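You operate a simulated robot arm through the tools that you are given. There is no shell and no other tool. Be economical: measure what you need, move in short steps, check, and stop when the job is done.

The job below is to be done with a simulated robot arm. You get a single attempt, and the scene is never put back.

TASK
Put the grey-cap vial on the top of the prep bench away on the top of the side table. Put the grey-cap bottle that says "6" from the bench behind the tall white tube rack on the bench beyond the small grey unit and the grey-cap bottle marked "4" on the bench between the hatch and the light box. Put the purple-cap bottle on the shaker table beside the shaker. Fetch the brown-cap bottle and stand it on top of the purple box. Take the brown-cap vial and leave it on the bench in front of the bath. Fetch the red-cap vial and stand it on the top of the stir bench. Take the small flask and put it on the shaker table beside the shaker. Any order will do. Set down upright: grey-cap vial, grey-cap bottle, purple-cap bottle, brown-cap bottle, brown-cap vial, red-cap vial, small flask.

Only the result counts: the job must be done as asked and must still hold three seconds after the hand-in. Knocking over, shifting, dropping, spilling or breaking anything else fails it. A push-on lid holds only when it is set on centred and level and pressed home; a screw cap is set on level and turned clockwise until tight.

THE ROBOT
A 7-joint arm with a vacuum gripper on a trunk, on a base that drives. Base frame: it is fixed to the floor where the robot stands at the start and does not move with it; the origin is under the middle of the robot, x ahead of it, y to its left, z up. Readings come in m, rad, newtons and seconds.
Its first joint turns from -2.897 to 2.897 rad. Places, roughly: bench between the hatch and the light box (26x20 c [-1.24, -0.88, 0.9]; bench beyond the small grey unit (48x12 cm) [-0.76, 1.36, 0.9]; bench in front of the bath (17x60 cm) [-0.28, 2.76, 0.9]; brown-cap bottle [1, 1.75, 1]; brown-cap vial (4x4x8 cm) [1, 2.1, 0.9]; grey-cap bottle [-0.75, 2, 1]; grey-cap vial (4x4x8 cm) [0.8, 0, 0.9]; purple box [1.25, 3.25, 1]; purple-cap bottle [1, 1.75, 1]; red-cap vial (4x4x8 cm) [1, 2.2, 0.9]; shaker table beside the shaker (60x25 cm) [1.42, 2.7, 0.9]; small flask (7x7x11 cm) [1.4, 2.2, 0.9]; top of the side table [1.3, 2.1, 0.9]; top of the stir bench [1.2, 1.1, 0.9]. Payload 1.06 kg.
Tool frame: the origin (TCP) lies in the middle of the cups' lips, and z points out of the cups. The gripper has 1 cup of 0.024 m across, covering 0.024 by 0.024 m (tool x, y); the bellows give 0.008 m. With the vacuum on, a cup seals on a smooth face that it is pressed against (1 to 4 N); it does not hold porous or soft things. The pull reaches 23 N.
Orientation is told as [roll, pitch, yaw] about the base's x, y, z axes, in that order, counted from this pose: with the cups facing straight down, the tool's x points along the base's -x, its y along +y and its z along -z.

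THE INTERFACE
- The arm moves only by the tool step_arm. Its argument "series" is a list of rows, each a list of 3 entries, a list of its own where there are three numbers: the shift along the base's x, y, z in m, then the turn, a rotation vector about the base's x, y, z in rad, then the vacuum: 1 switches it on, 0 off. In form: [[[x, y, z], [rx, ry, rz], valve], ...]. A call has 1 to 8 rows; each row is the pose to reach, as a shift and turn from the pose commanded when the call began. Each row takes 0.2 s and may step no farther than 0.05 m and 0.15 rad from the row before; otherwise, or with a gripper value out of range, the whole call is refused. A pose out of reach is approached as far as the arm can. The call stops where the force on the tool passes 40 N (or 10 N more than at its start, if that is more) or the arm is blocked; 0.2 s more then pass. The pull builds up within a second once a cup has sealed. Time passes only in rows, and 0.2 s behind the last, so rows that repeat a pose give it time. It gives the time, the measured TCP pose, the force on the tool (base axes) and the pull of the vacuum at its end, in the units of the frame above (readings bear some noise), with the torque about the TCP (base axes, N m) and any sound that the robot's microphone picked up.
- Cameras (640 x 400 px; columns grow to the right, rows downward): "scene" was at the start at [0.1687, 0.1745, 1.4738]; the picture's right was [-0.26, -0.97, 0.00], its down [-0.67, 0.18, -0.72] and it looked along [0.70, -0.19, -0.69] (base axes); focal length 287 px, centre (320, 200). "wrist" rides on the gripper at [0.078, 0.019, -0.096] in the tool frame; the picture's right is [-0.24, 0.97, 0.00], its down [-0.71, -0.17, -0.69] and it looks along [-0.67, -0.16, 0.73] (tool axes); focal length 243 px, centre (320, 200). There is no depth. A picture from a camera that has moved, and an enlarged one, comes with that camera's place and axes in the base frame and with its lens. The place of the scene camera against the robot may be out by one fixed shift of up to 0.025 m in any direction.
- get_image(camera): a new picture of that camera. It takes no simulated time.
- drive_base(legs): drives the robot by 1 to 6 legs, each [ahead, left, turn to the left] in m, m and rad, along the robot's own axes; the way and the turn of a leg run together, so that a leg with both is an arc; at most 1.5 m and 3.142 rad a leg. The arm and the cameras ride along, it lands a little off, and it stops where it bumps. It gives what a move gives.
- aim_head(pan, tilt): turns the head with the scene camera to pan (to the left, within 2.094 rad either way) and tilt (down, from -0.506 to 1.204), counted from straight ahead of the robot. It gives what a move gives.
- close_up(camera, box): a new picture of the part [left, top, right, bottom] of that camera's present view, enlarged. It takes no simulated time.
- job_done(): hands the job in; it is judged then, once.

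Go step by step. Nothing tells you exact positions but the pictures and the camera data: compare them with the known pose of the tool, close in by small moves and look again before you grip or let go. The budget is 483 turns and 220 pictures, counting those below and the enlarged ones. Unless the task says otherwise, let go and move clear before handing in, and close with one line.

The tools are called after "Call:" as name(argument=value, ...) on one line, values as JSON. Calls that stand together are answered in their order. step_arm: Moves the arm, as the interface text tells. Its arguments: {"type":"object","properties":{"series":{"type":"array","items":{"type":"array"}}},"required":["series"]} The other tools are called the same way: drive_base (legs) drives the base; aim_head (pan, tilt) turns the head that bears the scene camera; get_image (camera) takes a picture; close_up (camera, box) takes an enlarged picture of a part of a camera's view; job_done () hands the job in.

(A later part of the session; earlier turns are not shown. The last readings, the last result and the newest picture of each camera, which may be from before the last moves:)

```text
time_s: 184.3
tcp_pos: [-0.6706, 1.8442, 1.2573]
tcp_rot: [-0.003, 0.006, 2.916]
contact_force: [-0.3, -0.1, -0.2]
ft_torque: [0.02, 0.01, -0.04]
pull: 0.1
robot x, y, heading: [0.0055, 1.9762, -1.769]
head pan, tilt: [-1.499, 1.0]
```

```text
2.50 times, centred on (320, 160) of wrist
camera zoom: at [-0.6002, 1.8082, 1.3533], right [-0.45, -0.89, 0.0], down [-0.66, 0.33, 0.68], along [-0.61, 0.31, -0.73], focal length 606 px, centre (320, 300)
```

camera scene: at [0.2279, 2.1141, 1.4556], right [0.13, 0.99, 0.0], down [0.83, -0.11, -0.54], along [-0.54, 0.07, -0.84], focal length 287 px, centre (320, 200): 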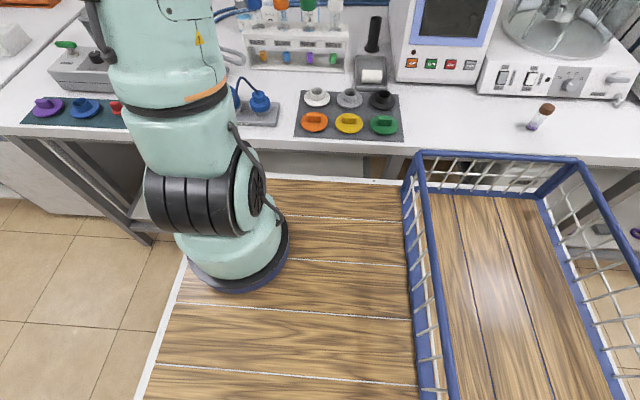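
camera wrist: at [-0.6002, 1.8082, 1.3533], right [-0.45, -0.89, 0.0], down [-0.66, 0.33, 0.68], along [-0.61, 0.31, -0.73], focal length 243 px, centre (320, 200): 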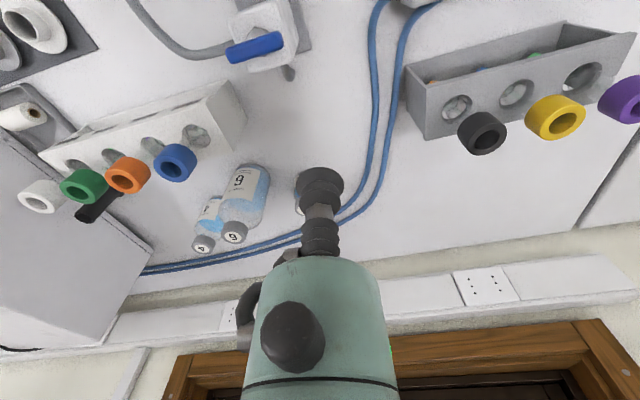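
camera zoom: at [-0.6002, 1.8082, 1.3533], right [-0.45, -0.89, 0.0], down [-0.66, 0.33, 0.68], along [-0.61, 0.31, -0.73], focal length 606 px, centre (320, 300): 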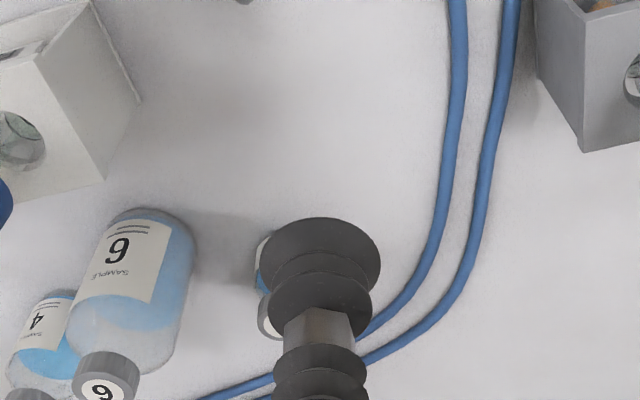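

Call:
step_arm(series=[[[-0.03, 0.03, -0.01], [0, 0, 0], 0], [[-0.06, 0.065, -0.02], [0, 0, 0], 0], [[-0.085, 0.1, -0.03], [0, 0, 0], 0], [[-0.11, 0.135, -0.045], [0, 0, 0], 0], [[-0.135, 0.17, -0.06], [0, 0, 0], 0], [[-0.155, 0.205, -0.08], [0, 0, 0], 0], [[-0.172, 0.235, -0.105], [0, 0, 0], 0], [[-0.186, 0.264, -0.135], [0, 0, 0], 0]])

Call:
close_up(camera="wrist", box=[200, 80, 440, 240])

```text
time_s: 186.1
tcp_pos: [-0.7949, 2.0689, 1.139]
tcp_rot: [0.0, 0.006, 2.914]
contact_force: [-0.5, 0.5, 0.3]
ft_torque: [0.01, -0.01, -0.01]
pull: 0.1
out of reach, approached as far as the arm can: row 5, 6, 7, 8
robot x, y, heading: [0.0032, 1.9725, -1.766]
head pan, tilt: [-1.499, 1.0]
```

```text
2.50 times, centred on (320, 160) of wrist
camera zoom: at [-0.7252, 2.0339, 1.2349], right [-0.45, -0.89, 0.0], down [-0.66, 0.33, 0.68], along [-0.61, 0.31, -0.73], focal length 606 px, centre (320, 300)
```

zoom: 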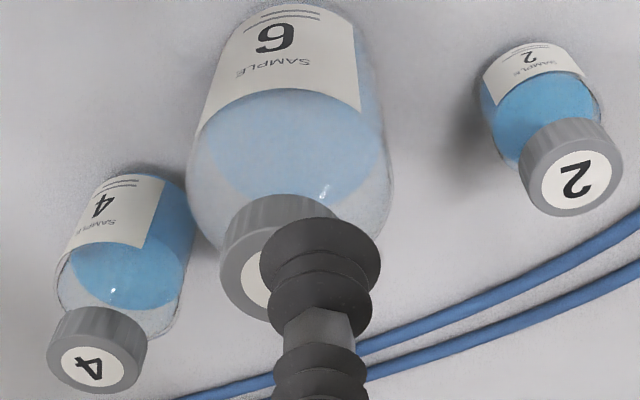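

The arm stops just short of bottle 6, so the arm's axis must sit well forward of the robot's middle. Facing the bench will give much better reach. I retract the tool along the same way first.

Call:
step_arm(series=[[[0.014, -0.029, 0.03], [0, 0, 0], 0], [[0.031, -0.059, 0.055], [0, 0, 0], 0], [[0.051, -0.094, 0.075], [0, 0, 0], 0], [[0.076, -0.129, 0.09], [0, 0, 0], 0], [[0.101, -0.164, 0.105], [0, 0, 0], 0], [[0.126, -0.199, 0.115], [0, 0, 0], 0], [[0.156, -0.234, 0.125], [0, 0, 0], 0], [[0.186, -0.264, 0.135], [0, 0, 0], 0]])

```text
time_s: 187.9
tcp_pos: [-0.6102, 1.8064, 1.277]
tcp_rot: [-0.002, 0.007, 2.913]
contact_force: [0.6, 0.4, -0.2]
ft_torque: [-0.04, -0.03, 0.0]
pull: 0.1
robot x, y, heading: [0.0053, 1.9767, -1.766]
head pan, tilt: [-1.499, 1.0]
```

Now I drive to the wider aisle and turn right to face the left bench.

Call:
drive_base(legs=[[0, 0.3, 0], [0.6, 0.1, 0], [0, 0, -1.57]])

Call:
get_image(camera="wrist")

```text
time_s: 196.7
tcp_pos: [0.0631, 1.8983, 1.2771]
tcp_rot: [-0.003, 0.006, 1.421]
contact_force: [0.0, 0.1, -0.3]
ft_torque: [-0.01, 0.03, 0.03]
pull: 0.0
robot x, y, heading: [0.2793, 1.2991, 3.021]
head pan, tilt: [-1.499, 1.0]
```

```text
118 pictures are left
camera wrist: at [0.0318, 1.8247, 1.3736], right [-0.93, 0.38, 0.0], down [0.27, 0.68, 0.68], along [0.26, 0.63, -0.73], focal length 243 px, centre (320, 200)
```

wrist: 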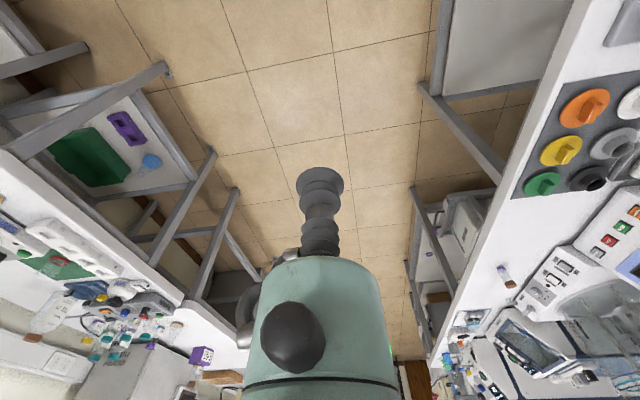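

The turn went well. Now I swing the arm from the robot's right to its front in two calls.

Call:
step_arm(series=[[[-0.049, -0.004, 0], [0, 0, 0.09], 0], [[-0.096, -0.014, 0], [0, 0, 0.18], 0], [[-0.1425, -0.028, 0], [0, 0, 0.27], 0], [[-0.187, -0.046, 0], [0, 0, 0.36], 0], [[-0.228, -0.068, 0], [0, 0, 0.45], 0], [[-0.268, -0.093, 0], [0, 0, 0.54], 0], [[-0.304, -0.122, 0], [0, 0, 0.63], 0], [[-0.337, -0.153, 0], [0, 0, 0.72], 0]])

Call:
step_arm(series=[[[-0.03, -0.034, 0], [0, 0, 0.1], 0], [[-0.0555, -0.072, 0], [0, 0, 0.2], 0], [[-0.077, -0.112, 0], [0, 0, 0.3], 0], [[-0.096, -0.155, 0], [0, 0, 0.4], 0], [[-0.112, -0.197, 0], [0, 0, 0.5], 0], [[-0.124, -0.24, 0], [0, 0, 0.6], 0], [[-0.132, -0.286, 0], [0, 0, 0.7], 0], [[-0.137, -0.333, 0], [0, 0, 0.8], 0]])

Call:
aim_head(pan=0.2, tilt=0.6)

Call:
get_image(camera="scene")

Call:
get_image(camera="wrist")

```text
time_s: 198.5
tcp_pos: [-0.2758, 1.7447, 1.2786]
tcp_rot: [-0.002, 0.005, 2.141]
contact_force: [-0.3, 0.1, -0.6]
ft_torque: [-0.01, 0.02, -0.02]
pull: 0.1
robot x, y, heading: [0.2749, 1.2996, 3.019]
head pan, tilt: [-1.499, 1.0]
```

```text
time_s: 200.3
tcp_pos: [-0.4143, 1.4127, 1.2777]
tcp_rot: [0.001, 0.003, 2.942]
contact_force: [0.1, -0.3, 0.3]
ft_torque: [-0.03, 0.04, 0.01]
pull: 0.1
robot x, y, heading: [0.2736, 1.3022, 3.023]
head pan, tilt: [-1.499, 1.0]
```

```text
time_s: 202.0
tcp_pos: [-0.4142, 1.4125, 1.2765]
tcp_rot: [-0.001, 0.005, 2.94]
contact_force: [0.3, -0.5, 0.4]
ft_torque: [0.0, 0.0, 0.0]
pull: 0.0
robot x, y, heading: [0.2825, 1.2985, 3.021]
head pan, tilt: [0.201, 0.6]
```

```text
117 pictures are left
camera scene: at [0.0545, 1.0823, 1.4875], right [-0.08, 1.0, 0.0], down [0.56, 0.04, -0.82], along [-0.82, -0.07, -0.57], focal length 287 px, centre (320, 200)
```

scene: 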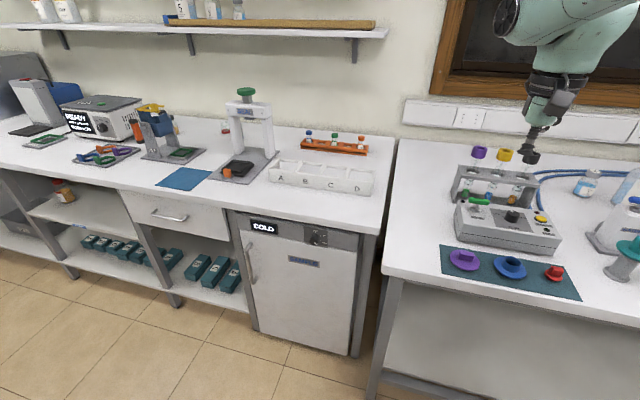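

```text
116 pictures are left
camera wrist: at [-0.3426, 1.3787, 1.3734], right [-0.42, -0.91, 0.0], down [-0.66, 0.31, 0.68], along [-0.62, 0.29, -0.73], focal length 243 px, centre (320, 200)
```

wrist: 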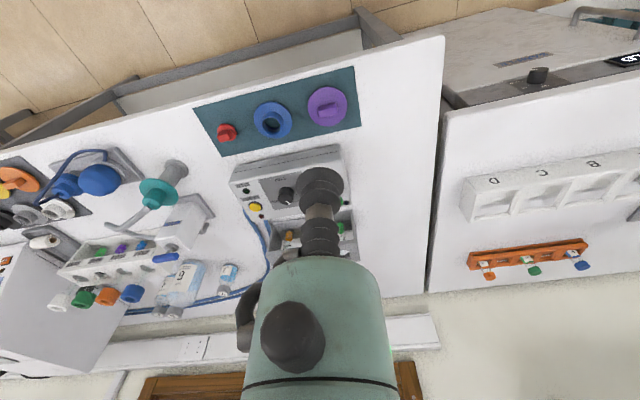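

The free strip beyond the grey unit, at the bench's end near (−0.76, 1.36), is visible. Now I drive right along the bench to the bottles and close in.

Call:
drive_base(legs=[[0.05, -0.72, -0.06], [0.14, 0, 0]])

Call:
get_image(camera="wrist")

Call:
aim_head(pan=0.0, tilt=0.9)

Call:
get_image(camera="scene")

```text
time_s: 206.8
tcp_pos: [-0.4974, 2.1688, 1.2773]
tcp_rot: [-0.001, 0.006, 2.897]
contact_force: [-0.6, -0.1, -0.1]
ft_torque: [0.04, -0.02, 0.0]
pull: 0.0
robot x, y, heading: [0.1874, 2.0217, 2.973]
head pan, tilt: [0.201, 0.6]
```

```text
115 pictures are left
camera wrist: at [-0.4274, 2.1314, 1.3734], right [-0.46, -0.89, 0.0], down [-0.65, 0.34, 0.68], along [-0.6, 0.32, -0.73], focal length 243 px, centre (320, 200)
```

wrist: 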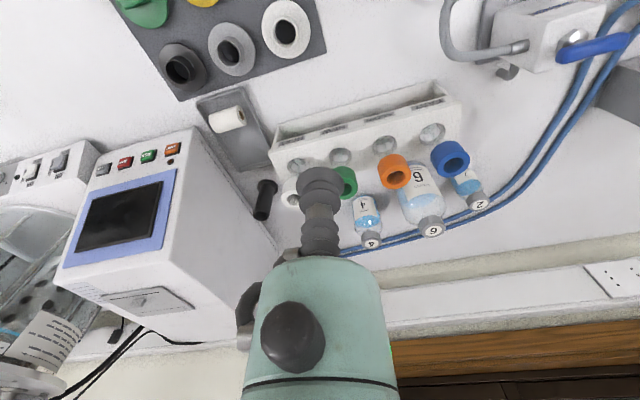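

```text
time_s: 207.6
tcp_pos: [-0.4983, 2.1694, 1.278]
tcp_rot: [-0.002, 0.005, 2.895]
contact_force: [-0.9, -0.5, 0.2]
ft_torque: [-0.03, 0.0, -0.02]
pull: 0.1
robot x, y, heading: [0.1908, 2.0256, 2.978]
head pan, tilt: [0.0, 0.901]
```

```text
114 pictures are left
camera scene: at [-0.0297, 1.8324, 1.4628], right [0.17, 0.99, 0.0], down [0.77, -0.13, -0.62], along [-0.61, 0.1, -0.78], focal length 287 px, centre (320, 200)
```

scene: 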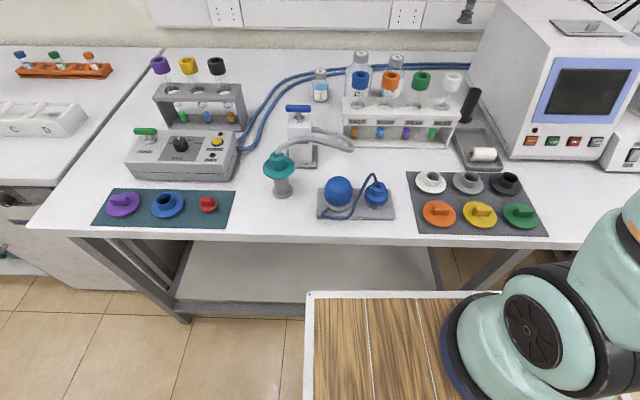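

There is about 10 cm of gap between deck and bench. I drive ahead 6 cm, then approach bottle 6 above the rack.

Call:
drive_base(legs=[[0.06, 0, 0]])

Call:
step_arm(series=[[[-0.04, -0.01, 0], [0, 0, 0], 0], [[-0.08, -0.02, 0], [0, 0, 0], 0], [[-0.12, -0.03, 0], [0, 0, 0], 0], [[-0.16, -0.04, 0], [0, 0, 0], 0], [[-0.2, -0.05, -0.01], [0, 0, 0], 0], [[-0.23, -0.055, -0.04], [0, 0, 0], 0], [[-0.26, -0.06, -0.07], [0, 0, 0], 0], [[-0.285, -0.065, -0.1], [0, 0, 0], 0]])

Call:
get_image(camera="wrist")

```text
time_s: 208.6
tcp_pos: [-0.557, 2.1791, 1.2762]
tcp_rot: [0.0, 0.005, 2.896]
contact_force: [0.4, -0.3, 0.0]
ft_torque: [-0.02, -0.01, 0.0]
pull: 0.0
robot x, y, heading: [0.1281, 2.0369, 2.973]
head pan, tilt: [0.0, 0.901]
```

```text
time_s: 210.3
tcp_pos: [-0.8396, 2.1157, 1.1785]
tcp_rot: [0.0, 0.003, 2.894]
contact_force: [0.6, -0.4, 0.8]
ft_torque: [0.04, 0.01, 0.01]
pull: 0.1
robot x, y, heading: [0.1305, 2.0374, 2.978]
head pan, tilt: [0.0, 0.901]
```

```text
113 pictures are left
camera wrist: at [-0.7697, 2.0779, 1.2737], right [-0.47, -0.89, 0.0], down [-0.65, 0.34, 0.68], along [-0.6, 0.32, -0.73], focal length 243 px, centre (320, 200)
```

wrist: 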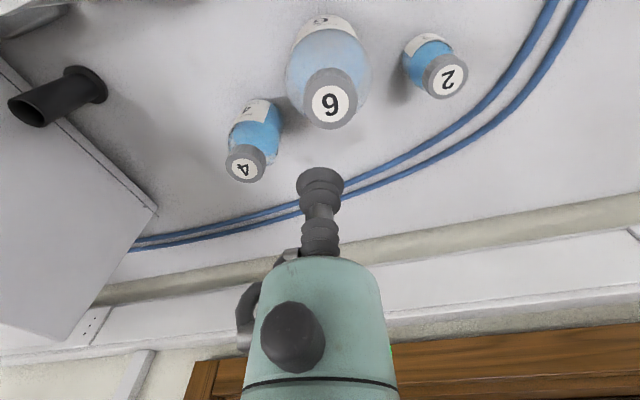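

Within reach now. Cap 6 refines to (−0.842, 2.108, 1.07). I lower over it and check.

Call:
step_arm(series=[[[-0.003, -0.008, -0.04], [0, 0, 0], 0], [[-0.003, -0.008, -0.07], [0, 0, 0], 0]])

Call:
close_up(camera="wrist", box=[220, 60, 420, 240])

Call:
close_up(camera="scene", box=[320, 20, 440, 100])

```text
time_s: 210.9
tcp_pos: [-0.8434, 2.1067, 1.1054]
tcp_rot: [-0.002, 0.003, 2.896]
contact_force: [-0.5, 0.5, 0.0]
ft_torque: [0.01, 0.01, -0.02]
pull: 0.0
robot x, y, heading: [0.1243, 2.0374, 2.969]
head pan, tilt: [0.0, 0.901]
```

```text
2.22 times, centred on (320, 150) of wrist
camera zoom: at [-0.7739, 2.0694, 1.2014], right [-0.46, -0.89, 0.0], down [-0.65, 0.34, 0.68], along [-0.6, 0.32, -0.73], focal length 539 px, centre (320, 311)
```

zoom: 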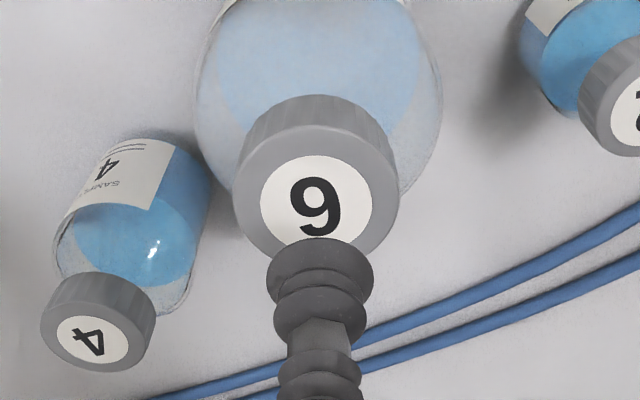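

```text
5.00 times, centred on (380, 60) of scene
camera zoom: at [-0.0888, 1.8425, 1.4627], right [0.17, 0.99, 0.0], down [0.77, -0.13, -0.62], along [-0.61, 0.1, -0.78], focal length 1433 px, centre (20, 900)
```

zoom: 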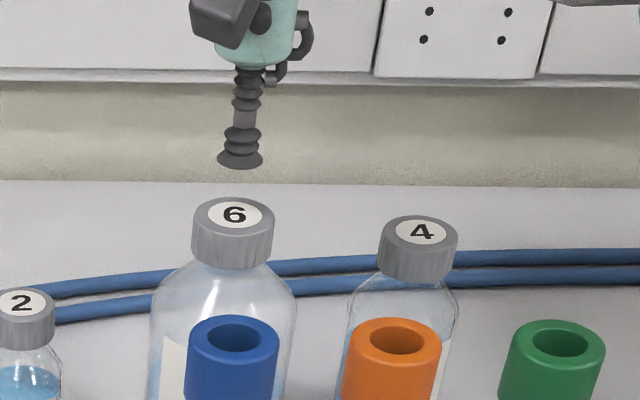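

Well aligned. I descend with suction.

Call:
step_arm(series=[[[-0.001, 0.001, -0.02], [0, 0, 0], 0], [[-0.001, 0.001, -0.03], [0, 0, 0], 1], [[-0.001, 0.001, -0.034], [0, 0, 0], 1], [[-0.001, 0.001, -0.037], [0, 0, 0], 1], [[-0.001, 0.001, -0.04], [0, 0, 0], 1]])

```text
time_s: 212.2
tcp_pos: [-0.8448, 2.1066, 1.0701]
tcp_rot: [0.0, 0.0, 2.897]
contact_force: [-1.8, -4.8, 21.3]
ft_torque: [0.02, 0.06, 0.05]
pull: 22.6
robot x, y, heading: [0.1294, 2.0332, 2.979]
head pan, tilt: [0.0, 0.901]
```

Sealed. I lift bottle 6 slowly.

Call:
step_arm(series=[[[0, 0, 0.01], [0, 0, 0], 1], [[0, 0, 0.03], [0, 0, 0], 1], [[0, 0, 0.06], [0, 0, 0], 1], [[0, 0, 0.09], [0, 0, 0], 1], [[0, 0, 0.12], [0, 0, 0], 1], [[0, 0, 0.15], [0, 0, 0], 1], [[0, 0, 0.18], [0, 0, 0], 1]])

Call:
get_image(camera="scene")

```text
time_s: 213.8
tcp_pos: [-0.8446, 2.1086, 1.247]
tcp_rot: [-0.002, 0.005, 2.896]
contact_force: [-0.7, 0.2, -4.3]
ft_torque: [0.03, -0.03, 0.02]
pull: 22.7
robot x, y, heading: [0.13, 2.0336, 2.976]
head pan, tilt: [0.0, 0.901]
```

```text
110 pictures are left
camera scene: at [-0.0893, 1.8425, 1.4627], right [0.17, 0.99, 0.0], down [0.77, -0.13, -0.62], along [-0.61, 0.1, -0.78], focal length 287 px, centre (320, 200)
```

scene: 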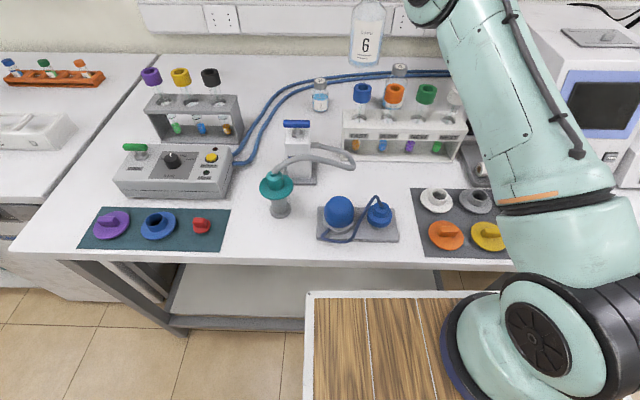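

Bottle 6 is lifted and clear. I raise a bit more, then drive left along the bench, retracting on the way.

Call:
step_arm(series=[[[0.0, -0.01, 0.03], [0, 0, 0], 1], [[0.005, -0.03, 0.05], [0, 0, 0], 1]])

Call:
drive_base(legs=[[0, 0.3, 0]])

Call:
step_arm(series=[[[0.04, -0.005, 0.0], [0, 0, 0], 1], [[0.08, -0.01, 0], [0, 0, 0], 1], [[0.12, -0.015, 0], [0, 0, 0], 1], [[0.16, -0.02, 0], [0, 0, 0], 1], [[0.2, -0.025, 0], [0, 0, 0], 1]])

Call:
drive_base(legs=[[0, 0.38, 0]])

Call:
get_image(camera="scene")

Call:
get_image(camera="wrist")

```text
time_s: 214.3
tcp_pos: [-0.8335, 2.0808, 1.2985]
tcp_rot: [-0.001, 0.007, 2.892]
contact_force: [-1.7, 0.9, -5.7]
ft_torque: [0.02, -0.01, -0.05]
pull: 23.0
out of reach, approached as far as the arm can: row 1, 2
robot x, y, heading: [0.1293, 2.0379, 2.975]
head pan, tilt: [0.0, 0.901]
```

```text
time_s: 216.4
tcp_pos: [-0.8828, 1.7735, 1.2989]
tcp_rot: [-0.002, 0.005, 2.9]
contact_force: [-0.9, -0.3, -4.2]
ft_torque: [0.0, 0.0, 0.0]
pull: 22.8
robot x, y, heading: [0.0804, 1.734, 2.982]
head pan, tilt: [0.0, 0.901]
```

```text
time_s: 217.6
tcp_pos: [-0.8588, 1.7285, 1.3239]
tcp_rot: [-0.001, 0.005, 2.898]
contact_force: [0.0, 1.5, -1.7]
ft_torque: [-0.04, -0.08, -0.04]
pull: 0.0
out of reach, approached as far as the arm can: row 1, 2, 3, 4, 5
robot x, y, heading: [0.0818, 1.7327, 2.978]
head pan, tilt: [0.0, 0.901]
```

```text
time_s: 220.0
tcp_pos: [-0.9221, 1.3712, 1.3243]
tcp_rot: [-0.001, 0.005, 2.886]
contact_force: [-0.2, -0.3, -0.4]
ft_torque: [-0.07, 0.0, 0.02]
pull: 0.1
robot x, y, heading: [0.0176, 1.3649, 2.97]
head pan, tilt: [0.0, 0.901]
```

```text
109 pictures are left
camera scene: at [-0.2046, 1.1742, 1.4627], right [0.18, 0.98, 0.0], down [0.77, -0.14, -0.62], along [-0.61, 0.11, -0.78], focal length 287 px, centre (320, 200)
```

scene: 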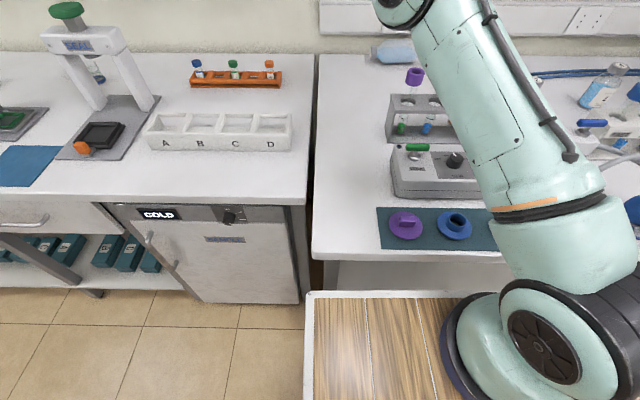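

```text
108 pictures are left
camera wrist: at [-0.852, 1.3334, 1.4205], right [-0.47, -0.88, 0.0], down [-0.64, 0.34, 0.68], along [-0.6, 0.32, -0.73], focal length 243 px, centre (320, 200)
```

wrist: 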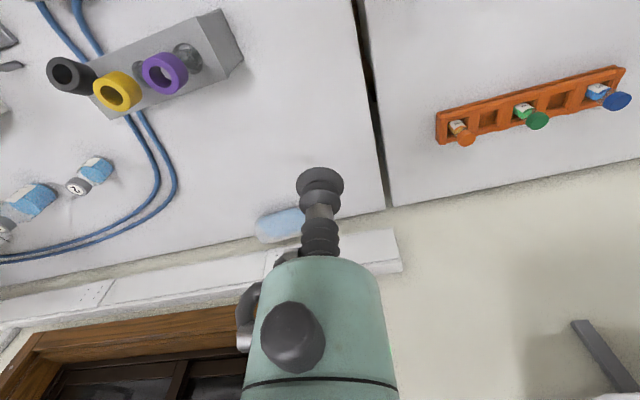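

The pull reads 0: bottle 6 came off during an out-of-reach move, and I should have checked before driving on. I see a bottle lying at the back of the bench; I look closely before anything else.

Call:
close_up(camera="scene", box=[340, 20, 480, 110])

Call:
close_up(camera="wrist", box=[0, 20, 420, 280])

Call:
aim_head(pan=-0.5, tilt=0.6)

Call:
get_image(camera="scene")

```text
4.44 times, centred on (410, 65) of scene
camera zoom: at [-0.2046, 1.1742, 1.4627], right [0.18, 0.98, 0.0], down [0.77, -0.14, -0.62], along [-0.61, 0.11, -0.78], focal length 1274 px, centre (-80, 800)
```

zoom: 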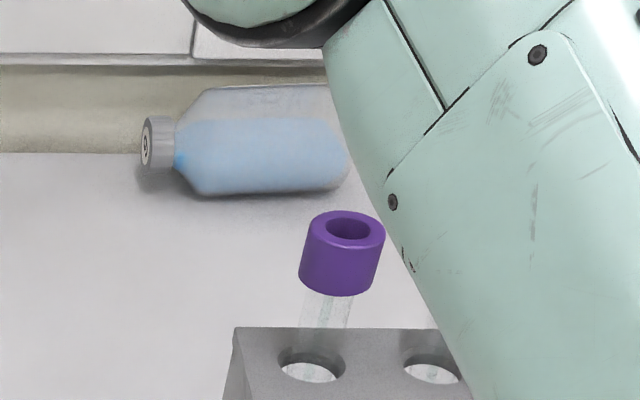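

```text
1.52 times, centred on (210, 150) of wrist
camera zoom: at [-0.852, 1.3334, 1.4205], right [-0.47, -0.88, 0.0], down [-0.64, 0.34, 0.68], along [-0.6, 0.32, -0.73], focal length 370 px, centre (488, 276)
```

zoom: 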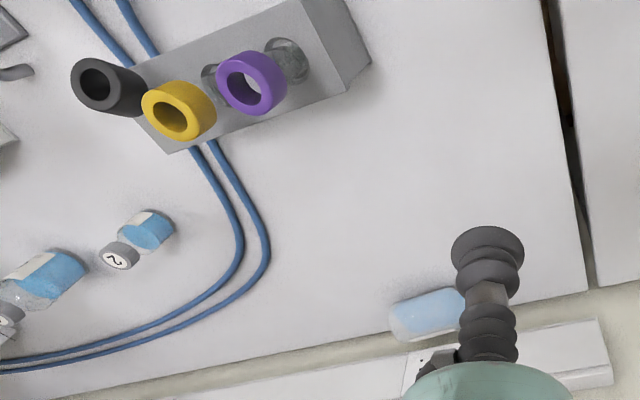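

```text
time_s: 220.9
tcp_pos: [-0.9216, 1.3709, 1.3255]
tcp_rot: [-0.002, 0.004, 2.885]
contact_force: [0.2, 1.3, 0.6]
ft_torque: [0.02, 0.01, -0.01]
pull: 0.1
robot x, y, heading: [0.0133, 1.3644, 2.963]
head pan, tilt: [-0.499, 0.6]
```

```text
105 pictures are left
camera scene: at [-0.1993, 1.2162, 1.4875], right [0.62, 0.78, 0.0], down [0.44, -0.35, -0.82], along [-0.64, 0.52, -0.57], focal length 287 px, centre (320, 200)
```

scene: 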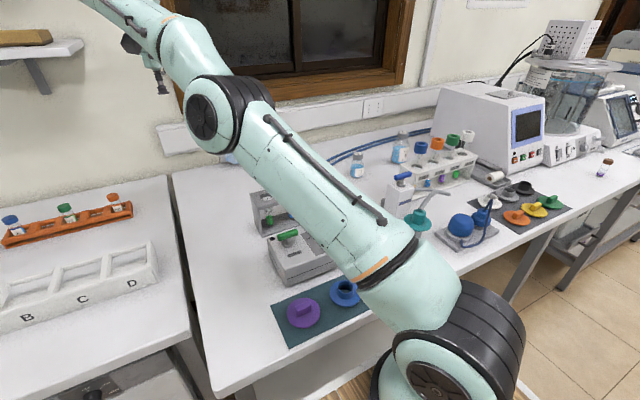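

Bottle 6 lies on its side at the back of the bench near (−1.29, 1.69), cap still on, and everything else still stands. It is beyond the arm's reach right now, so I retract the empty tool and test how near the base can go.

Call:
step_arm(series=[[[0.04, 0, 0.0], [0, 0, 0], 0], [[0.08, 0, 0], [0, 0, 0], 0], [[0.12, 0, 0], [0, 0, 0], 0], [[0.16, 0, 0], [0, 0, 0], 0], [[0.2, 0, 0], [0, 0, 0], 0], [[0.24, 0, 0], [0, 0, 0], 0]])

Call:
drive_base(legs=[[0.03, 0, 0]])

Call:
aim_head(pan=0.0, tilt=1.1)

Call:
get_image(camera="scene")

```text
time_s: 222.3
tcp_pos: [-0.6803, 1.3708, 1.3227]
tcp_rot: [-0.003, 0.004, 2.887]
contact_force: [0.4, 0.0, -0.2]
ft_torque: [-0.02, -0.03, 0.02]
pull: 0.1
robot x, y, heading: [0.018, 1.3655, 2.96]
head pan, tilt: [-0.499, 0.6]
```

```text
time_s: 223.2
tcp_pos: [-0.7108, 1.3764, 1.3232]
tcp_rot: [-0.002, 0.004, 2.885]
contact_force: [-0.1, 0.1, 0.7]
ft_torque: [0.03, -0.01, -0.03]
pull: 0.0
robot x, y, heading: [-0.0087, 1.3734, 2.963]
head pan, tilt: [-0.499, 0.6]
```

```text
time_s: 224.1
tcp_pos: [-0.7098, 1.3765, 1.3232]
tcp_rot: [-0.001, 0.003, 2.885]
contact_force: [0.3, 0.6, -0.8]
ft_torque: [-0.03, 0.06, 0.0]
pull: 0.0
robot x, y, heading: [-0.0178, 1.3683, 2.964]
head pan, tilt: [0.0, 1.1]
```

```text
104 pictures are left
camera scene: at [-0.2224, 1.1776, 1.4489], right [0.18, 0.98, 0.0], down [0.88, -0.16, -0.45], along [-0.45, 0.08, -0.89], focal length 287 px, centre (320, 200)
```

scene: 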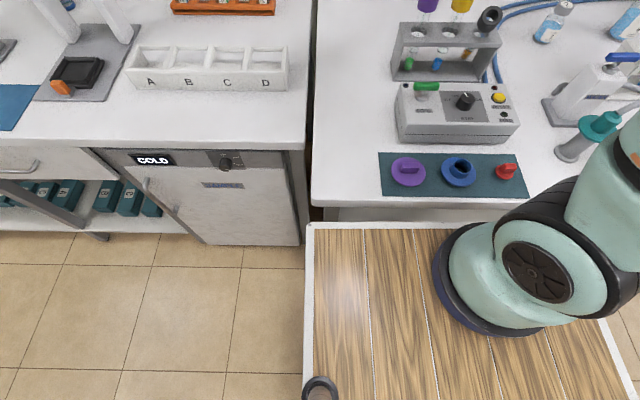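

There is still a visible gap. I edge forward further, 5 cm at a time.

Call:
drive_base(legs=[[0.05, 0, 0]])

Call:
get_image(camera="scene")

```text
time_s: 225.0
tcp_pos: [-0.7601, 1.3842, 1.3223]
tcp_rot: [-0.002, 0.005, 2.887]
contact_force: [0.6, 0.1, 0.3]
ft_torque: [0.03, 0.06, 0.04]
pull: 0.0
robot x, y, heading: [-0.0622, 1.3818, 2.966]
head pan, tilt: [0.0, 1.1]
```

```text
103 pictures are left
camera scene: at [-0.272, 1.1862, 1.4489], right [0.18, 0.98, 0.0], down [0.88, -0.16, -0.45], along [-0.45, 0.08, -0.89], focal length 287 px, centre (320, 200)
```

scene: 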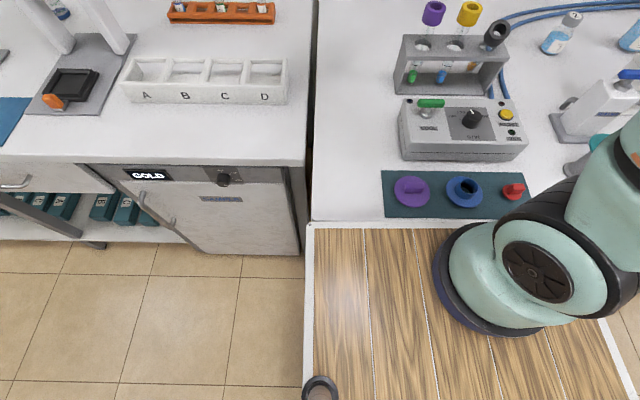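

No bump yet. I go 4 cm further and compare.

Call:
drive_base(legs=[[0.04, 0, 0]])

Call:
get_image(camera="scene")

```text
time_s: 225.9
tcp_pos: [-0.7985, 1.39, 1.3237]
tcp_rot: [-0.001, 0.002, 2.887]
contact_force: [0.1, -0.2, -0.1]
ft_torque: [-0.01, -0.01, -0.03]
pull: 0.1
robot x, y, heading: [-0.1025, 1.3872, 2.965]
head pan, tilt: [0.0, 1.1]
```

```text
102 pictures are left
camera scene: at [-0.311, 1.1931, 1.4489], right [0.18, 0.98, 0.0], down [0.88, -0.16, -0.45], along [-0.45, 0.08, -0.89], focal length 287 px, centre (320, 200)
```

scene: 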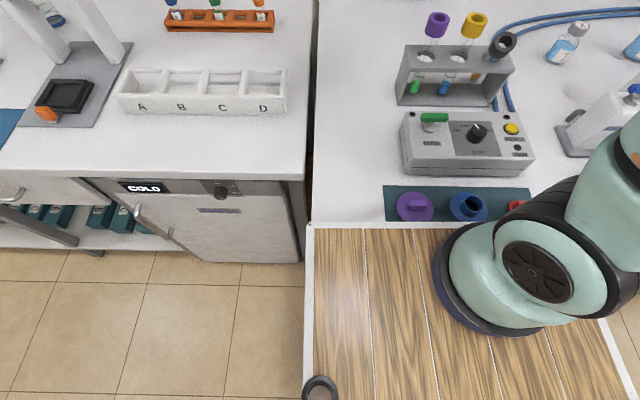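

The deck seems to hang a little over the bench edge, higher than the bench top. Before going further I want to see the clearance over the coloured discs, so I bring the tool to the robot's left and look along the edge with the wrist camera.

Call:
step_arm(series=[[[0.01, -0.035, 0], [0, 0, -0.13], 0], [[0.03, -0.075, 0], [0, 0, -0.26], 0], [[0.05, -0.115, 0], [0, 0, -0.39], 0], [[0.075, -0.155, 0], [0, 0, -0.52], 0], [[0.1, -0.195, 0], [0, 0, -0.65], 0], [[0.125, -0.235, 0], [0, 0, -0.78], 0], [[0.155, -0.275, 0], [0, 0, -0.91], 0], [[0.18, -0.315, 0], [0, 0, -1.04], 0]])

Call:
step_arm(series=[[[0.0, 0, -0.05], [0, 0, 0], 0], [[0, 0, -0.1], [0.0, 0, 0], 0], [[0, 0, -0.15], [0.1, 0, 0], 0], [[0, 0, -0.2], [0.2, 0, 0], 0], [[0, 0, -0.24], [0.3, 0, 0], 0], [[0, 0, -0.28], [0.4, 0, 0], 0]])

Call:
get_image(camera="wrist")

```text
time_s: 227.7
tcp_pos: [-0.6224, 1.0738, 1.324]
tcp_rot: [-0.003, 0.004, 1.846]
contact_force: [0.1, 0.2, -1.1]
ft_torque: [-0.01, -0.03, 0.01]
pull: 0.1
robot x, y, heading: [-0.1034, 1.386, 2.966]
head pan, tilt: [0.0, 1.1]
```

```text
time_s: 229.1
tcp_pos: [-0.6171, 1.0766, 1.0431]
tcp_rot: [-0.115, -0.382, 1.868]
contact_force: [0.0, 0.6, 1.0]
ft_torque: [-0.06, 0.0, -0.02]
pull: 0.1
robot x, y, heading: [-0.1028, 1.3853, 2.968]
head pan, tilt: [0.0, 1.1]
```

```text
101 pictures are left
camera wrist: at [-0.615, 0.9648, 1.1011], right [-1.0, -0.03, -0.02], down [-0.03, 0.41, 0.91], along [-0.02, 0.91, -0.41], focal length 243 px, centre (320, 200)
```

wrist: 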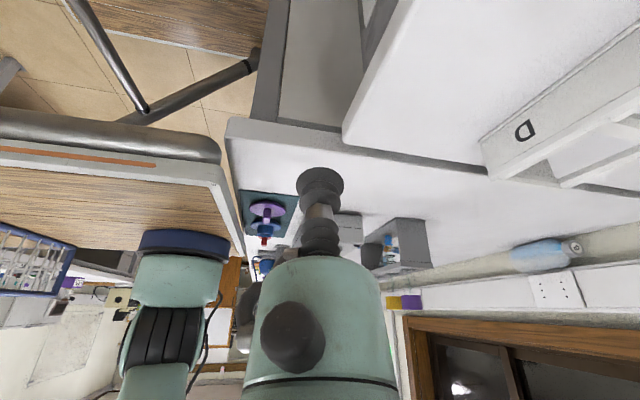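

The wrist view shows the base bumper almost at the bench edge, so I cannot go nearer, and lying bottle 6 stays about 6 cm out of reach. My plan: fetch bottle 4 first, then use it, held by its cap, to roll bottle 6 gently towards me. I first bring the arm back to its neutral pose.

Call:
step_arm(series=[[[0, 0, 0.04], [-0.1, 0, 0], 0], [[0, 0, 0.08], [-0.2, 0, 0], 0], [[0, 0, 0.13], [-0.3, 0, 0], 0], [[0, 0, 0.18], [-0.4, 0, 0], 0], [[0, 0, 0.23], [-0.4, 0, 0], 0]])

Call:
step_arm(series=[[[-0.005, 0.04, 0], [0, 0, 0.13], 0], [[-0.01, 0.08, 0], [0, 0, 0.26], 0], [[-0.015, 0.12, 0], [0, 0, 0.39], 0], [[-0.02, 0.16, 0], [0, 0, 0.52], 0], [[-0.02, 0.2, 0], [0, 0, 0.65], 0], [[-0.02, 0.24, 0], [0, 0, 0.78], 0], [[-0.02, 0.28, 0], [0, 0, 0.91], 0], [[-0.02, 0.32, 0], [0, 0, 1.03], 0]])

Call:
get_image(camera="wrist")

```text
time_s: 230.3
tcp_pos: [-0.6178, 1.0763, 1.2756]
tcp_rot: [-0.003, 0.003, 1.847]
contact_force: [-0.4, -0.6, 0.0]
ft_torque: [0.01, -0.02, -0.02]
pull: 0.0
robot x, y, heading: [-0.1018, 1.3886, 2.958]
head pan, tilt: [0.0, 1.1]
```

```text
time_s: 232.1
tcp_pos: [-0.6384, 1.3965, 1.2737]
tcp_rot: [-0.001, 0.003, 2.878]
contact_force: [0.4, 0.6, 0.5]
ft_torque: [0.01, -0.03, 0.0]
pull: 0.1
robot x, y, heading: [-0.1022, 1.386, 2.965]
head pan, tilt: [0.0, 1.1]
```

```text
100 pictures are left
camera wrist: at [-0.5686, 1.3578, 1.3701], right [-0.48, -0.88, 0.0], down [-0.64, 0.35, 0.68], along [-0.6, 0.33, -0.73], focal length 243 px, centre (320, 200)
```

wrist: 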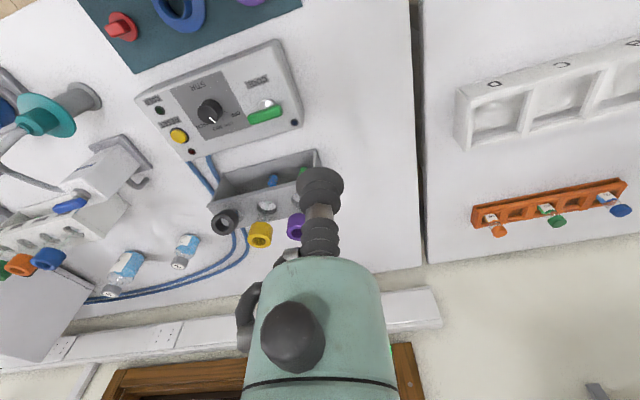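

Before that, I test with the empty tool, tilted outwards, how far it really gets towards bottle 6. I move high over the rack while tilting.

Call:
step_arm(series=[[[-0.043, 0.013, 0], [0.023, 0.106, 0], 0], [[-0.086, 0.026, -0.005], [0.046, 0.213, 0], 0], [[-0.129, 0.039, -0.01], [0.069, 0.319, 0], 0], [[-0.172, 0.052, -0.015], [0.092, 0.426, 0], 0], [[-0.215, 0.065, -0.02], [0.115, 0.533, 0], 0], [[-0.258, 0.078, -0.025], [0.138, 0.639, 0], 0], [[-0.3, 0.091, -0.03], [0.161, 0.746, 0], 0], [[-0.343, 0.104, -0.04], [0.184, 0.852, 0], 0]])

Call:
get_image(camera="wrist")

```text
time_s: 233.9
tcp_pos: [-0.9807, 1.502, 1.2359]
tcp_rot: [0.071, -0.861, 2.837]
contact_force: [-0.3, -2.3, 0.3]
ft_torque: [0.09, 0.0, -0.14]
pull: 0.1
robot x, y, heading: [-0.0994, 1.3882, 2.967]
head pan, tilt: [0.0, 1.1]
```

```text
99 pictures are left
camera wrist: at [-0.8662, 1.454, 1.2385], right [-0.39, -0.89, 0.22], down [0.11, 0.19, 0.97], along [-0.92, 0.4, 0.03], focal length 243 px, centre (320, 200)
```

wrist: 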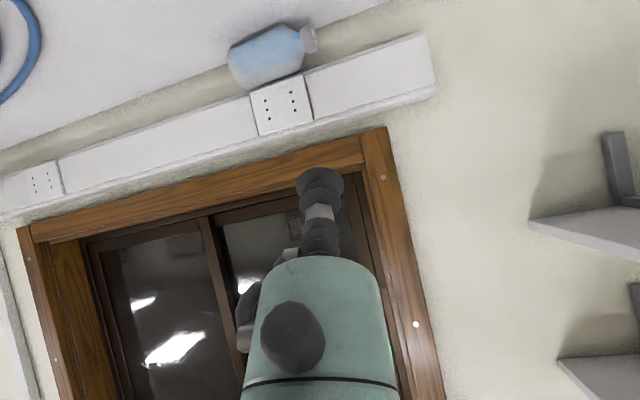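

I see bottle 6 clearly: centre near (−1.33, 1.69). I extend further towards it, staying above, to find the limit.

Call:
step_arm(series=[[[-0.03, 0.025, -0.02], [0, 0, 0], 0], [[-0.06, 0.05, -0.04], [0, 0, 0], 0], [[-0.09, 0.075, -0.06], [0, 0, 0], 0], [[-0.12, 0.1, -0.08], [0, 0, 0], 0], [[-0.15, 0.12, -0.1], [0, 0, 0], 0], [[-0.18, 0.14, -0.12], [0, 0, 0], 0], [[-0.21, 0.155, -0.14], [0, 0, 0], 0], [[-0.24, 0.165, -0.16], [0, 0, 0], 0]])

Call:
get_image(camera="wrist")

```text
time_s: 235.7
tcp_pos: [-1.2256, 1.6635, 1.0732]
tcp_rot: [0.064, -0.868, 2.846]
contact_force: [0.6, -0.3, 0.1]
ft_torque: [-0.04, -0.01, 0.0]
pull: 0.0
robot x, y, heading: [-0.1024, 1.3833, 2.967]
head pan, tilt: [0.0, 1.1]
```

```text
98 pictures are left
camera wrist: at [-1.1109, 1.616, 1.0761], right [-0.38, -0.9, 0.22], down [0.12, 0.19, 0.98], along [-0.92, 0.4, 0.03], focal length 243 px, centre (320, 200)
```

wrist: 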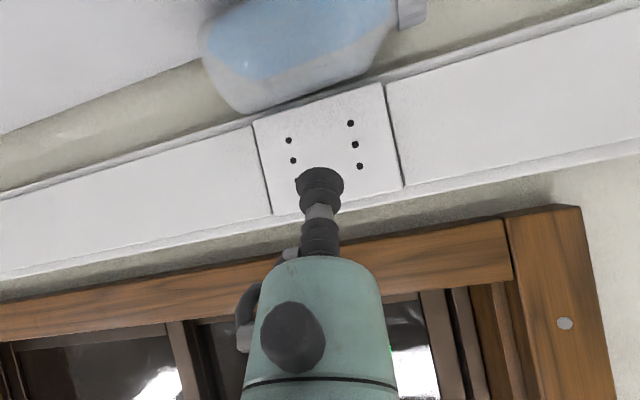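

It gets farther than I had estimated. I try to continue towards the contact point on bottle 6's near upper side, with suction on.

Call:
step_arm(series=[[[-0.01, 0.003, -0.02], [0, 0, 0], 0], [[-0.02, 0.006, -0.04], [0, 0, 0], 0], [[-0.03, 0.009, -0.06], [0, 0, 0], 0], [[-0.04, 0.012, -0.08], [0, 0, 0], 0], [[-0.05, 0.014, -0.09], [0, 0, 0], 0], [[-0.06, 0.017, -0.1], [0, 0, 0], 0]])

Call:
get_image(camera="wrist")

```text
time_s: 237.1
tcp_pos: [-1.2736, 1.6792, 0.9745]
tcp_rot: [0.059, -0.867, 2.85]
contact_force: [0.2, -0.5, -0.1]
ft_torque: [-0.01, 0.02, 0.01]
pull: 0.1
out of reach, approached as far as the arm can: row 6
robot x, y, heading: [-0.1037, 1.3836, 2.966]
head pan, tilt: [0.0, 1.1]
```

```text
97 pictures are left
camera wrist: at [-1.1597, 1.6306, 0.9774], right [-0.38, -0.9, 0.22], down [0.11, 0.19, 0.98], along [-0.92, 0.4, 0.03], focal length 243 px, centre (320, 200)
```

wrist: 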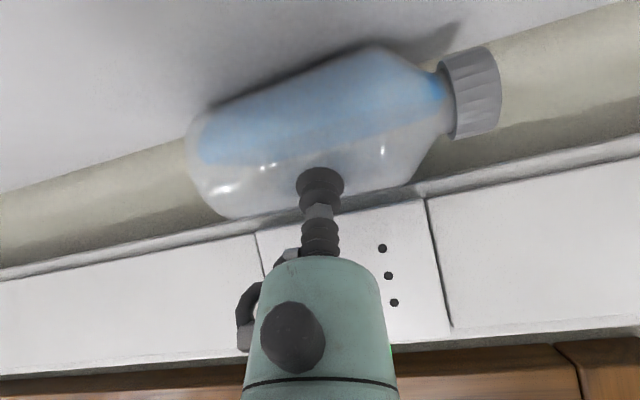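

The cup is only millimetres from bottle 6. I lower gently with the vacuum on.

Call:
step_arm(series=[[[0.012, -0.001, 0.0], [0, 0, 0], 1], [[0.012, -0.001, -0.005], [0, 0, 0], 1], [[0.012, -0.001, -0.01], [0, 0, 0], 1], [[0.012, -0.001, -0.014], [0, 0, 0], 1]])

Call:
get_image(camera="wrist")

```text
time_s: 238.1
tcp_pos: [-1.2632, 1.6788, 0.9624]
tcp_rot: [0.06, -0.868, 2.846]
contact_force: [-0.2, -0.3, -0.4]
ft_torque: [-0.03, 0.04, -0.02]
pull: 0.0
out of reach, approached as far as the arm can: row 1
robot x, y, heading: [-0.1, 1.3869, 2.965]
head pan, tilt: [0.0, 1.1]
```

```text
96 pictures are left
camera wrist: at [-1.1487, 1.6308, 0.9646], right [-0.38, -0.9, 0.22], down [0.11, 0.19, 0.98], along [-0.92, 0.4, 0.03], focal length 243 px, centre (320, 200)
```

wrist: 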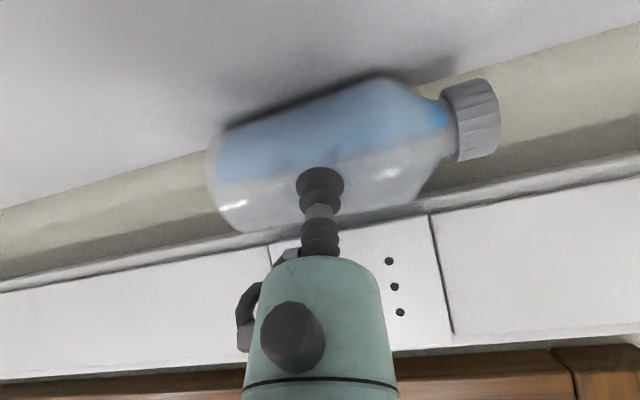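

Aim is now good, about 6 mm gap. I advance along the tool axis.

Call:
step_arm(series=[[[-0.003, 0.001, -0.003], [0, 0, 0], 1], [[-0.006, 0.0015, -0.005], [0, 0, 0], 1], [[-0.008, 0.002, -0.007], [0, 0, 0], 1], [[-0.008, 0.002, -0.007], [0, 0, 0], 1]])

```text
time_s: 239.1
tcp_pos: [-1.27, 1.6813, 0.9597]
tcp_rot: [0.062, -0.871, 2.849]
contact_force: [-0.3, 0.3, -0.7]
ft_torque: [0.04, -0.01, -0.01]
pull: 0.0
robot x, y, heading: [-0.1032, 1.382, 2.967]
head pan, tilt: [0.0, 1.1]
```

Call:
step_arm(series=[[[-0.003, 0.001, -0.003], [0, 0, 0], 1], [[-0.006, 0.0015, -0.005], [0, 0, 0], 1], [[-0.006, 0.0015, -0.008], [0, 0, 0], 1], [[-0.006, 0.0015, -0.011], [0, 0, 0], 1]])

Call:
get_image(camera="wrist")

```text
time_s: 240.1
tcp_pos: [-1.2708, 1.6821, 0.9714]
tcp_rot: [0.061, -0.888, 2.849]
contact_force: [0.4, 0.5, 0.5]
ft_torque: [-0.03, 0.0, 0.01]
pull: 0.1
out of reach, approached as far as the arm can: row 1, 2, 3, 4
robot x, y, heading: [-0.1004, 1.3872, 2.966]
head pan, tilt: [0.0, 1.1]
```

```text
95 pictures are left
camera wrist: at [-1.1568, 1.6337, 0.9717], right [-0.38, -0.9, 0.22], down [0.13, 0.18, 0.97], along [-0.92, 0.4, 0.05], focal length 243 px, centre (320, 200)
```

wrist: 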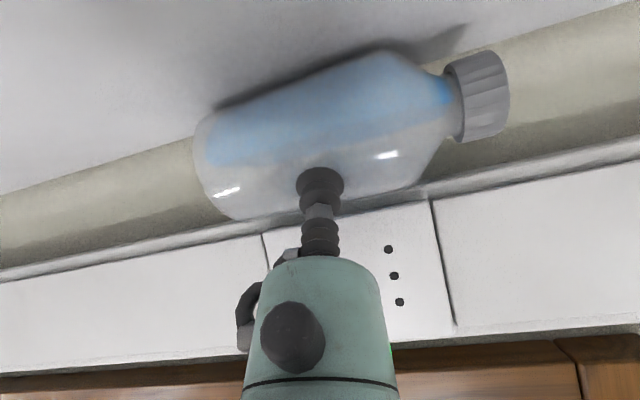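

Just millimetres short. I back the tool off 2 cm, nudge the base forward by 1.2 cm, then try again.

Call:
step_arm(series=[[[0.02, -0.004, 0.005], [0, 0.0, 0], 0], [[0.035, -0.006, 0.01], [0, 0.0, 0], 0]])

Call:
drive_base(legs=[[0.013, 0, 0]])

```text
time_s: 240.7
tcp_pos: [-1.235, 1.6767, 0.9579]
tcp_rot: [0.058, -0.865, 2.85]
contact_force: [0.2, 0.4, -0.2]
ft_torque: [0.03, 0.0, -0.03]
pull: 0.0
robot x, y, heading: [-0.1061, 1.388, 2.962]
head pan, tilt: [0.0, 1.1]
```

```text
time_s: 241.4
tcp_pos: [-1.234, 1.6782, 0.9597]
tcp_rot: [0.061, -0.866, 2.848]
contact_force: [0.0, -0.1, 0.3]
ft_torque: [0.0, 0.01, 0.01]
pull: 0.0
robot x, y, heading: [-0.1046, 1.3851, 2.961]
head pan, tilt: [0.0, 1.1]
stopped in leg 1: the robot was blocked; the commanded pose is now the measured one
```

The base is now against the bench. Reach is best with a slightly larger tilt, so I tilt to about 57° and approach again with suction on.

Call:
step_arm(series=[[[-0.006, 0.001, 0.006], [0.027, 0.127, 0], 1], [[-0.016, 0.002, 0.01], [0.027, 0.127, 0], 1], [[-0.024, 0.0035, 0.005], [0.027, 0.127, 0], 1], [[-0.03, 0.004, 0.002], [0.027, 0.127, 0], 1], [[-0.033, 0.0045, 0.0], [0.027, 0.127, 0], 1], [[-0.033, 0.0045, 0.0], [0.027, 0.127, 0], 1]])

Call:
get_image(camera="wrist")

```text
time_s: 242.8
tcp_pos: [-1.2679, 1.6825, 0.9593]
tcp_rot: [0.08, -0.995, 2.832]
contact_force: [-0.1, -0.3, 0.4]
ft_torque: [-0.01, 0.0, 0.0]
pull: 0.0
robot x, y, heading: [-0.1031, 1.3844, 2.962]
head pan, tilt: [0.0, 1.1]
```

```text
94 pictures are left
camera wrist: at [-1.1547, 1.6349, 0.9472], right [-0.36, -0.9, 0.24], down [0.24, 0.16, 0.96], along [-0.9, 0.4, 0.16], focal length 243 px, centre (320, 200)
```

wrist: 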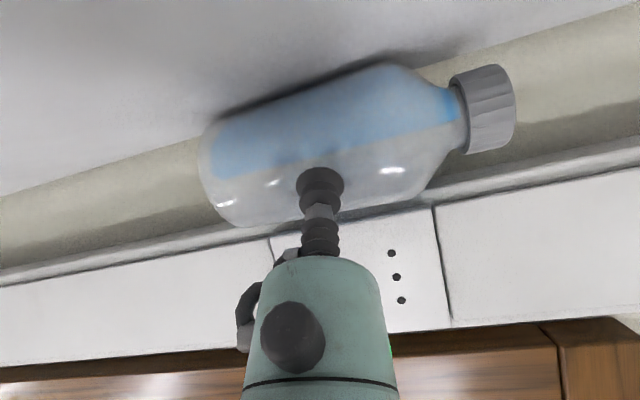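

In reach but not yet touching. I advance in 2 mm steps.

Call:
step_arm(series=[[[-0.002, 0.0004, -0.0015], [0, 0, 0], 1], [[-0.004, 0.0008, -0.003], [0, 0, 0], 1], [[-0.006, 0.0012, -0.0045], [0, 0, 0], 1], [[-0.006, 0.0012, -0.0045], [0, 0, 0], 1]])

```text
time_s: 243.8
tcp_pos: [-1.2726, 1.6846, 0.9556]
tcp_rot: [0.078, -0.995, 2.832]
contact_force: [0.3, -0.3, 0.6]
ft_torque: [-0.01, 0.02, 0.05]
pull: 0.0
robot x, y, heading: [-0.1014, 1.385, 2.964]
head pan, tilt: [0.0, 1.1]
```

Call:
step_arm(series=[[[-0.002, 0.0004, -0.0015], [0, 0, 0], 1], [[-0.004, 0.0008, -0.003], [0, 0, 0], 1], [[-0.004, 0.0008, -0.005], [0, 0, 0], 1], [[-0.004, 0.0008, -0.007], [0, 0, 0], 1]])

Call:
close_up(camera="wrist", box=[180, 50, 520, 260])

```text
time_s: 244.8
tcp_pos: [-1.2787, 1.6856, 0.9512]
tcp_rot: [0.08, -0.998, 2.832]
contact_force: [1.1, 6.8, 9.4]
ft_torque: [-0.24, 0.14, 0.17]
pull: 22.6
robot x, y, heading: [-0.0989, 1.3869, 2.967]
head pan, tilt: [0.0, 1.1]
```

```text
1.88 times, centred on (350, 155) of wrist
camera zoom: at [-1.1645, 1.6371, 0.938], right [-0.36, -0.9, 0.24], down [0.24, 0.16, 0.96], along [-0.9, 0.4, 0.16], focal length 457 px, centre (264, 285)
```

zoom: 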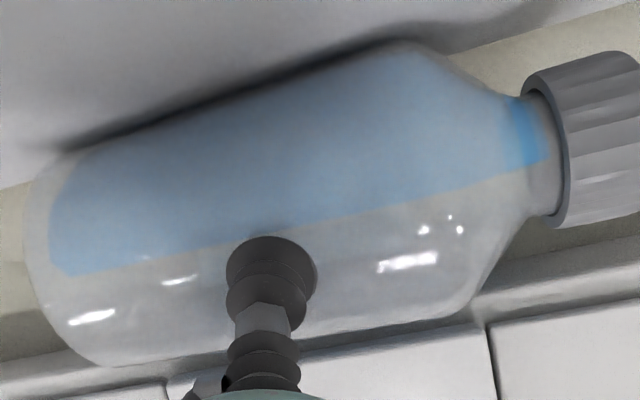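

Bottle 6 is sealed again. I lift it slowly, retracting a bit, and check the pull.

Call:
step_arm(series=[[[0.004, -0.001, 0.008], [0, 0, 0], 1], [[0.01, -0.002, 0.025], [0, 0, 0], 1], [[0.018, -0.004, 0.05], [0, 0, 0], 1], [[0.027, -0.006, 0.078], [0, 0, 0], 1], [[0.037, -0.008, 0.108], [0, 0, 0], 1], [[0.048, -0.01, 0.138], [0, 0, 0], 1], [[0.06, -0.012, 0.168], [0, 0, 0], 1], [[0.075, -0.015, 0.195], [0, 0, 0], 1]])

Call:
get_image(camera="wrist")

```text
time_s: 246.6
tcp_pos: [-1.2036, 1.6717, 1.1443]
tcp_rot: [0.08, -0.995, 2.83]
contact_force: [-0.2, -0.2, -0.2]
ft_torque: [0.01, 0.02, 0.02]
pull: 0.1
robot x, y, heading: [-0.1023, 1.3874, 2.966]
head pan, tilt: [0.0, 1.1]
```

```text
92 pictures are left
camera wrist: at [-1.0902, 1.6239, 1.1323], right [-0.36, -0.9, 0.24], down [0.24, 0.16, 0.96], along [-0.9, 0.4, 0.15], focal length 243 px, centre (320, 200)
```

wrist: 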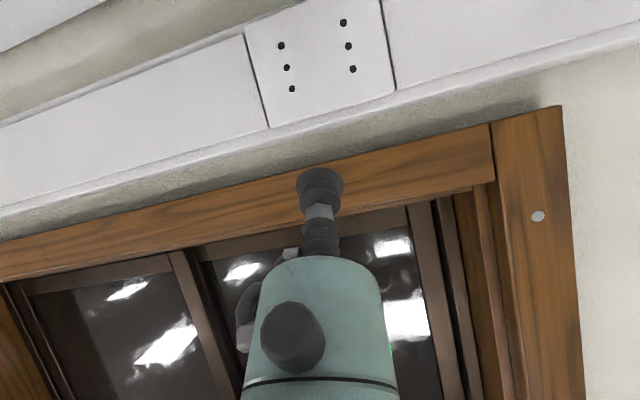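

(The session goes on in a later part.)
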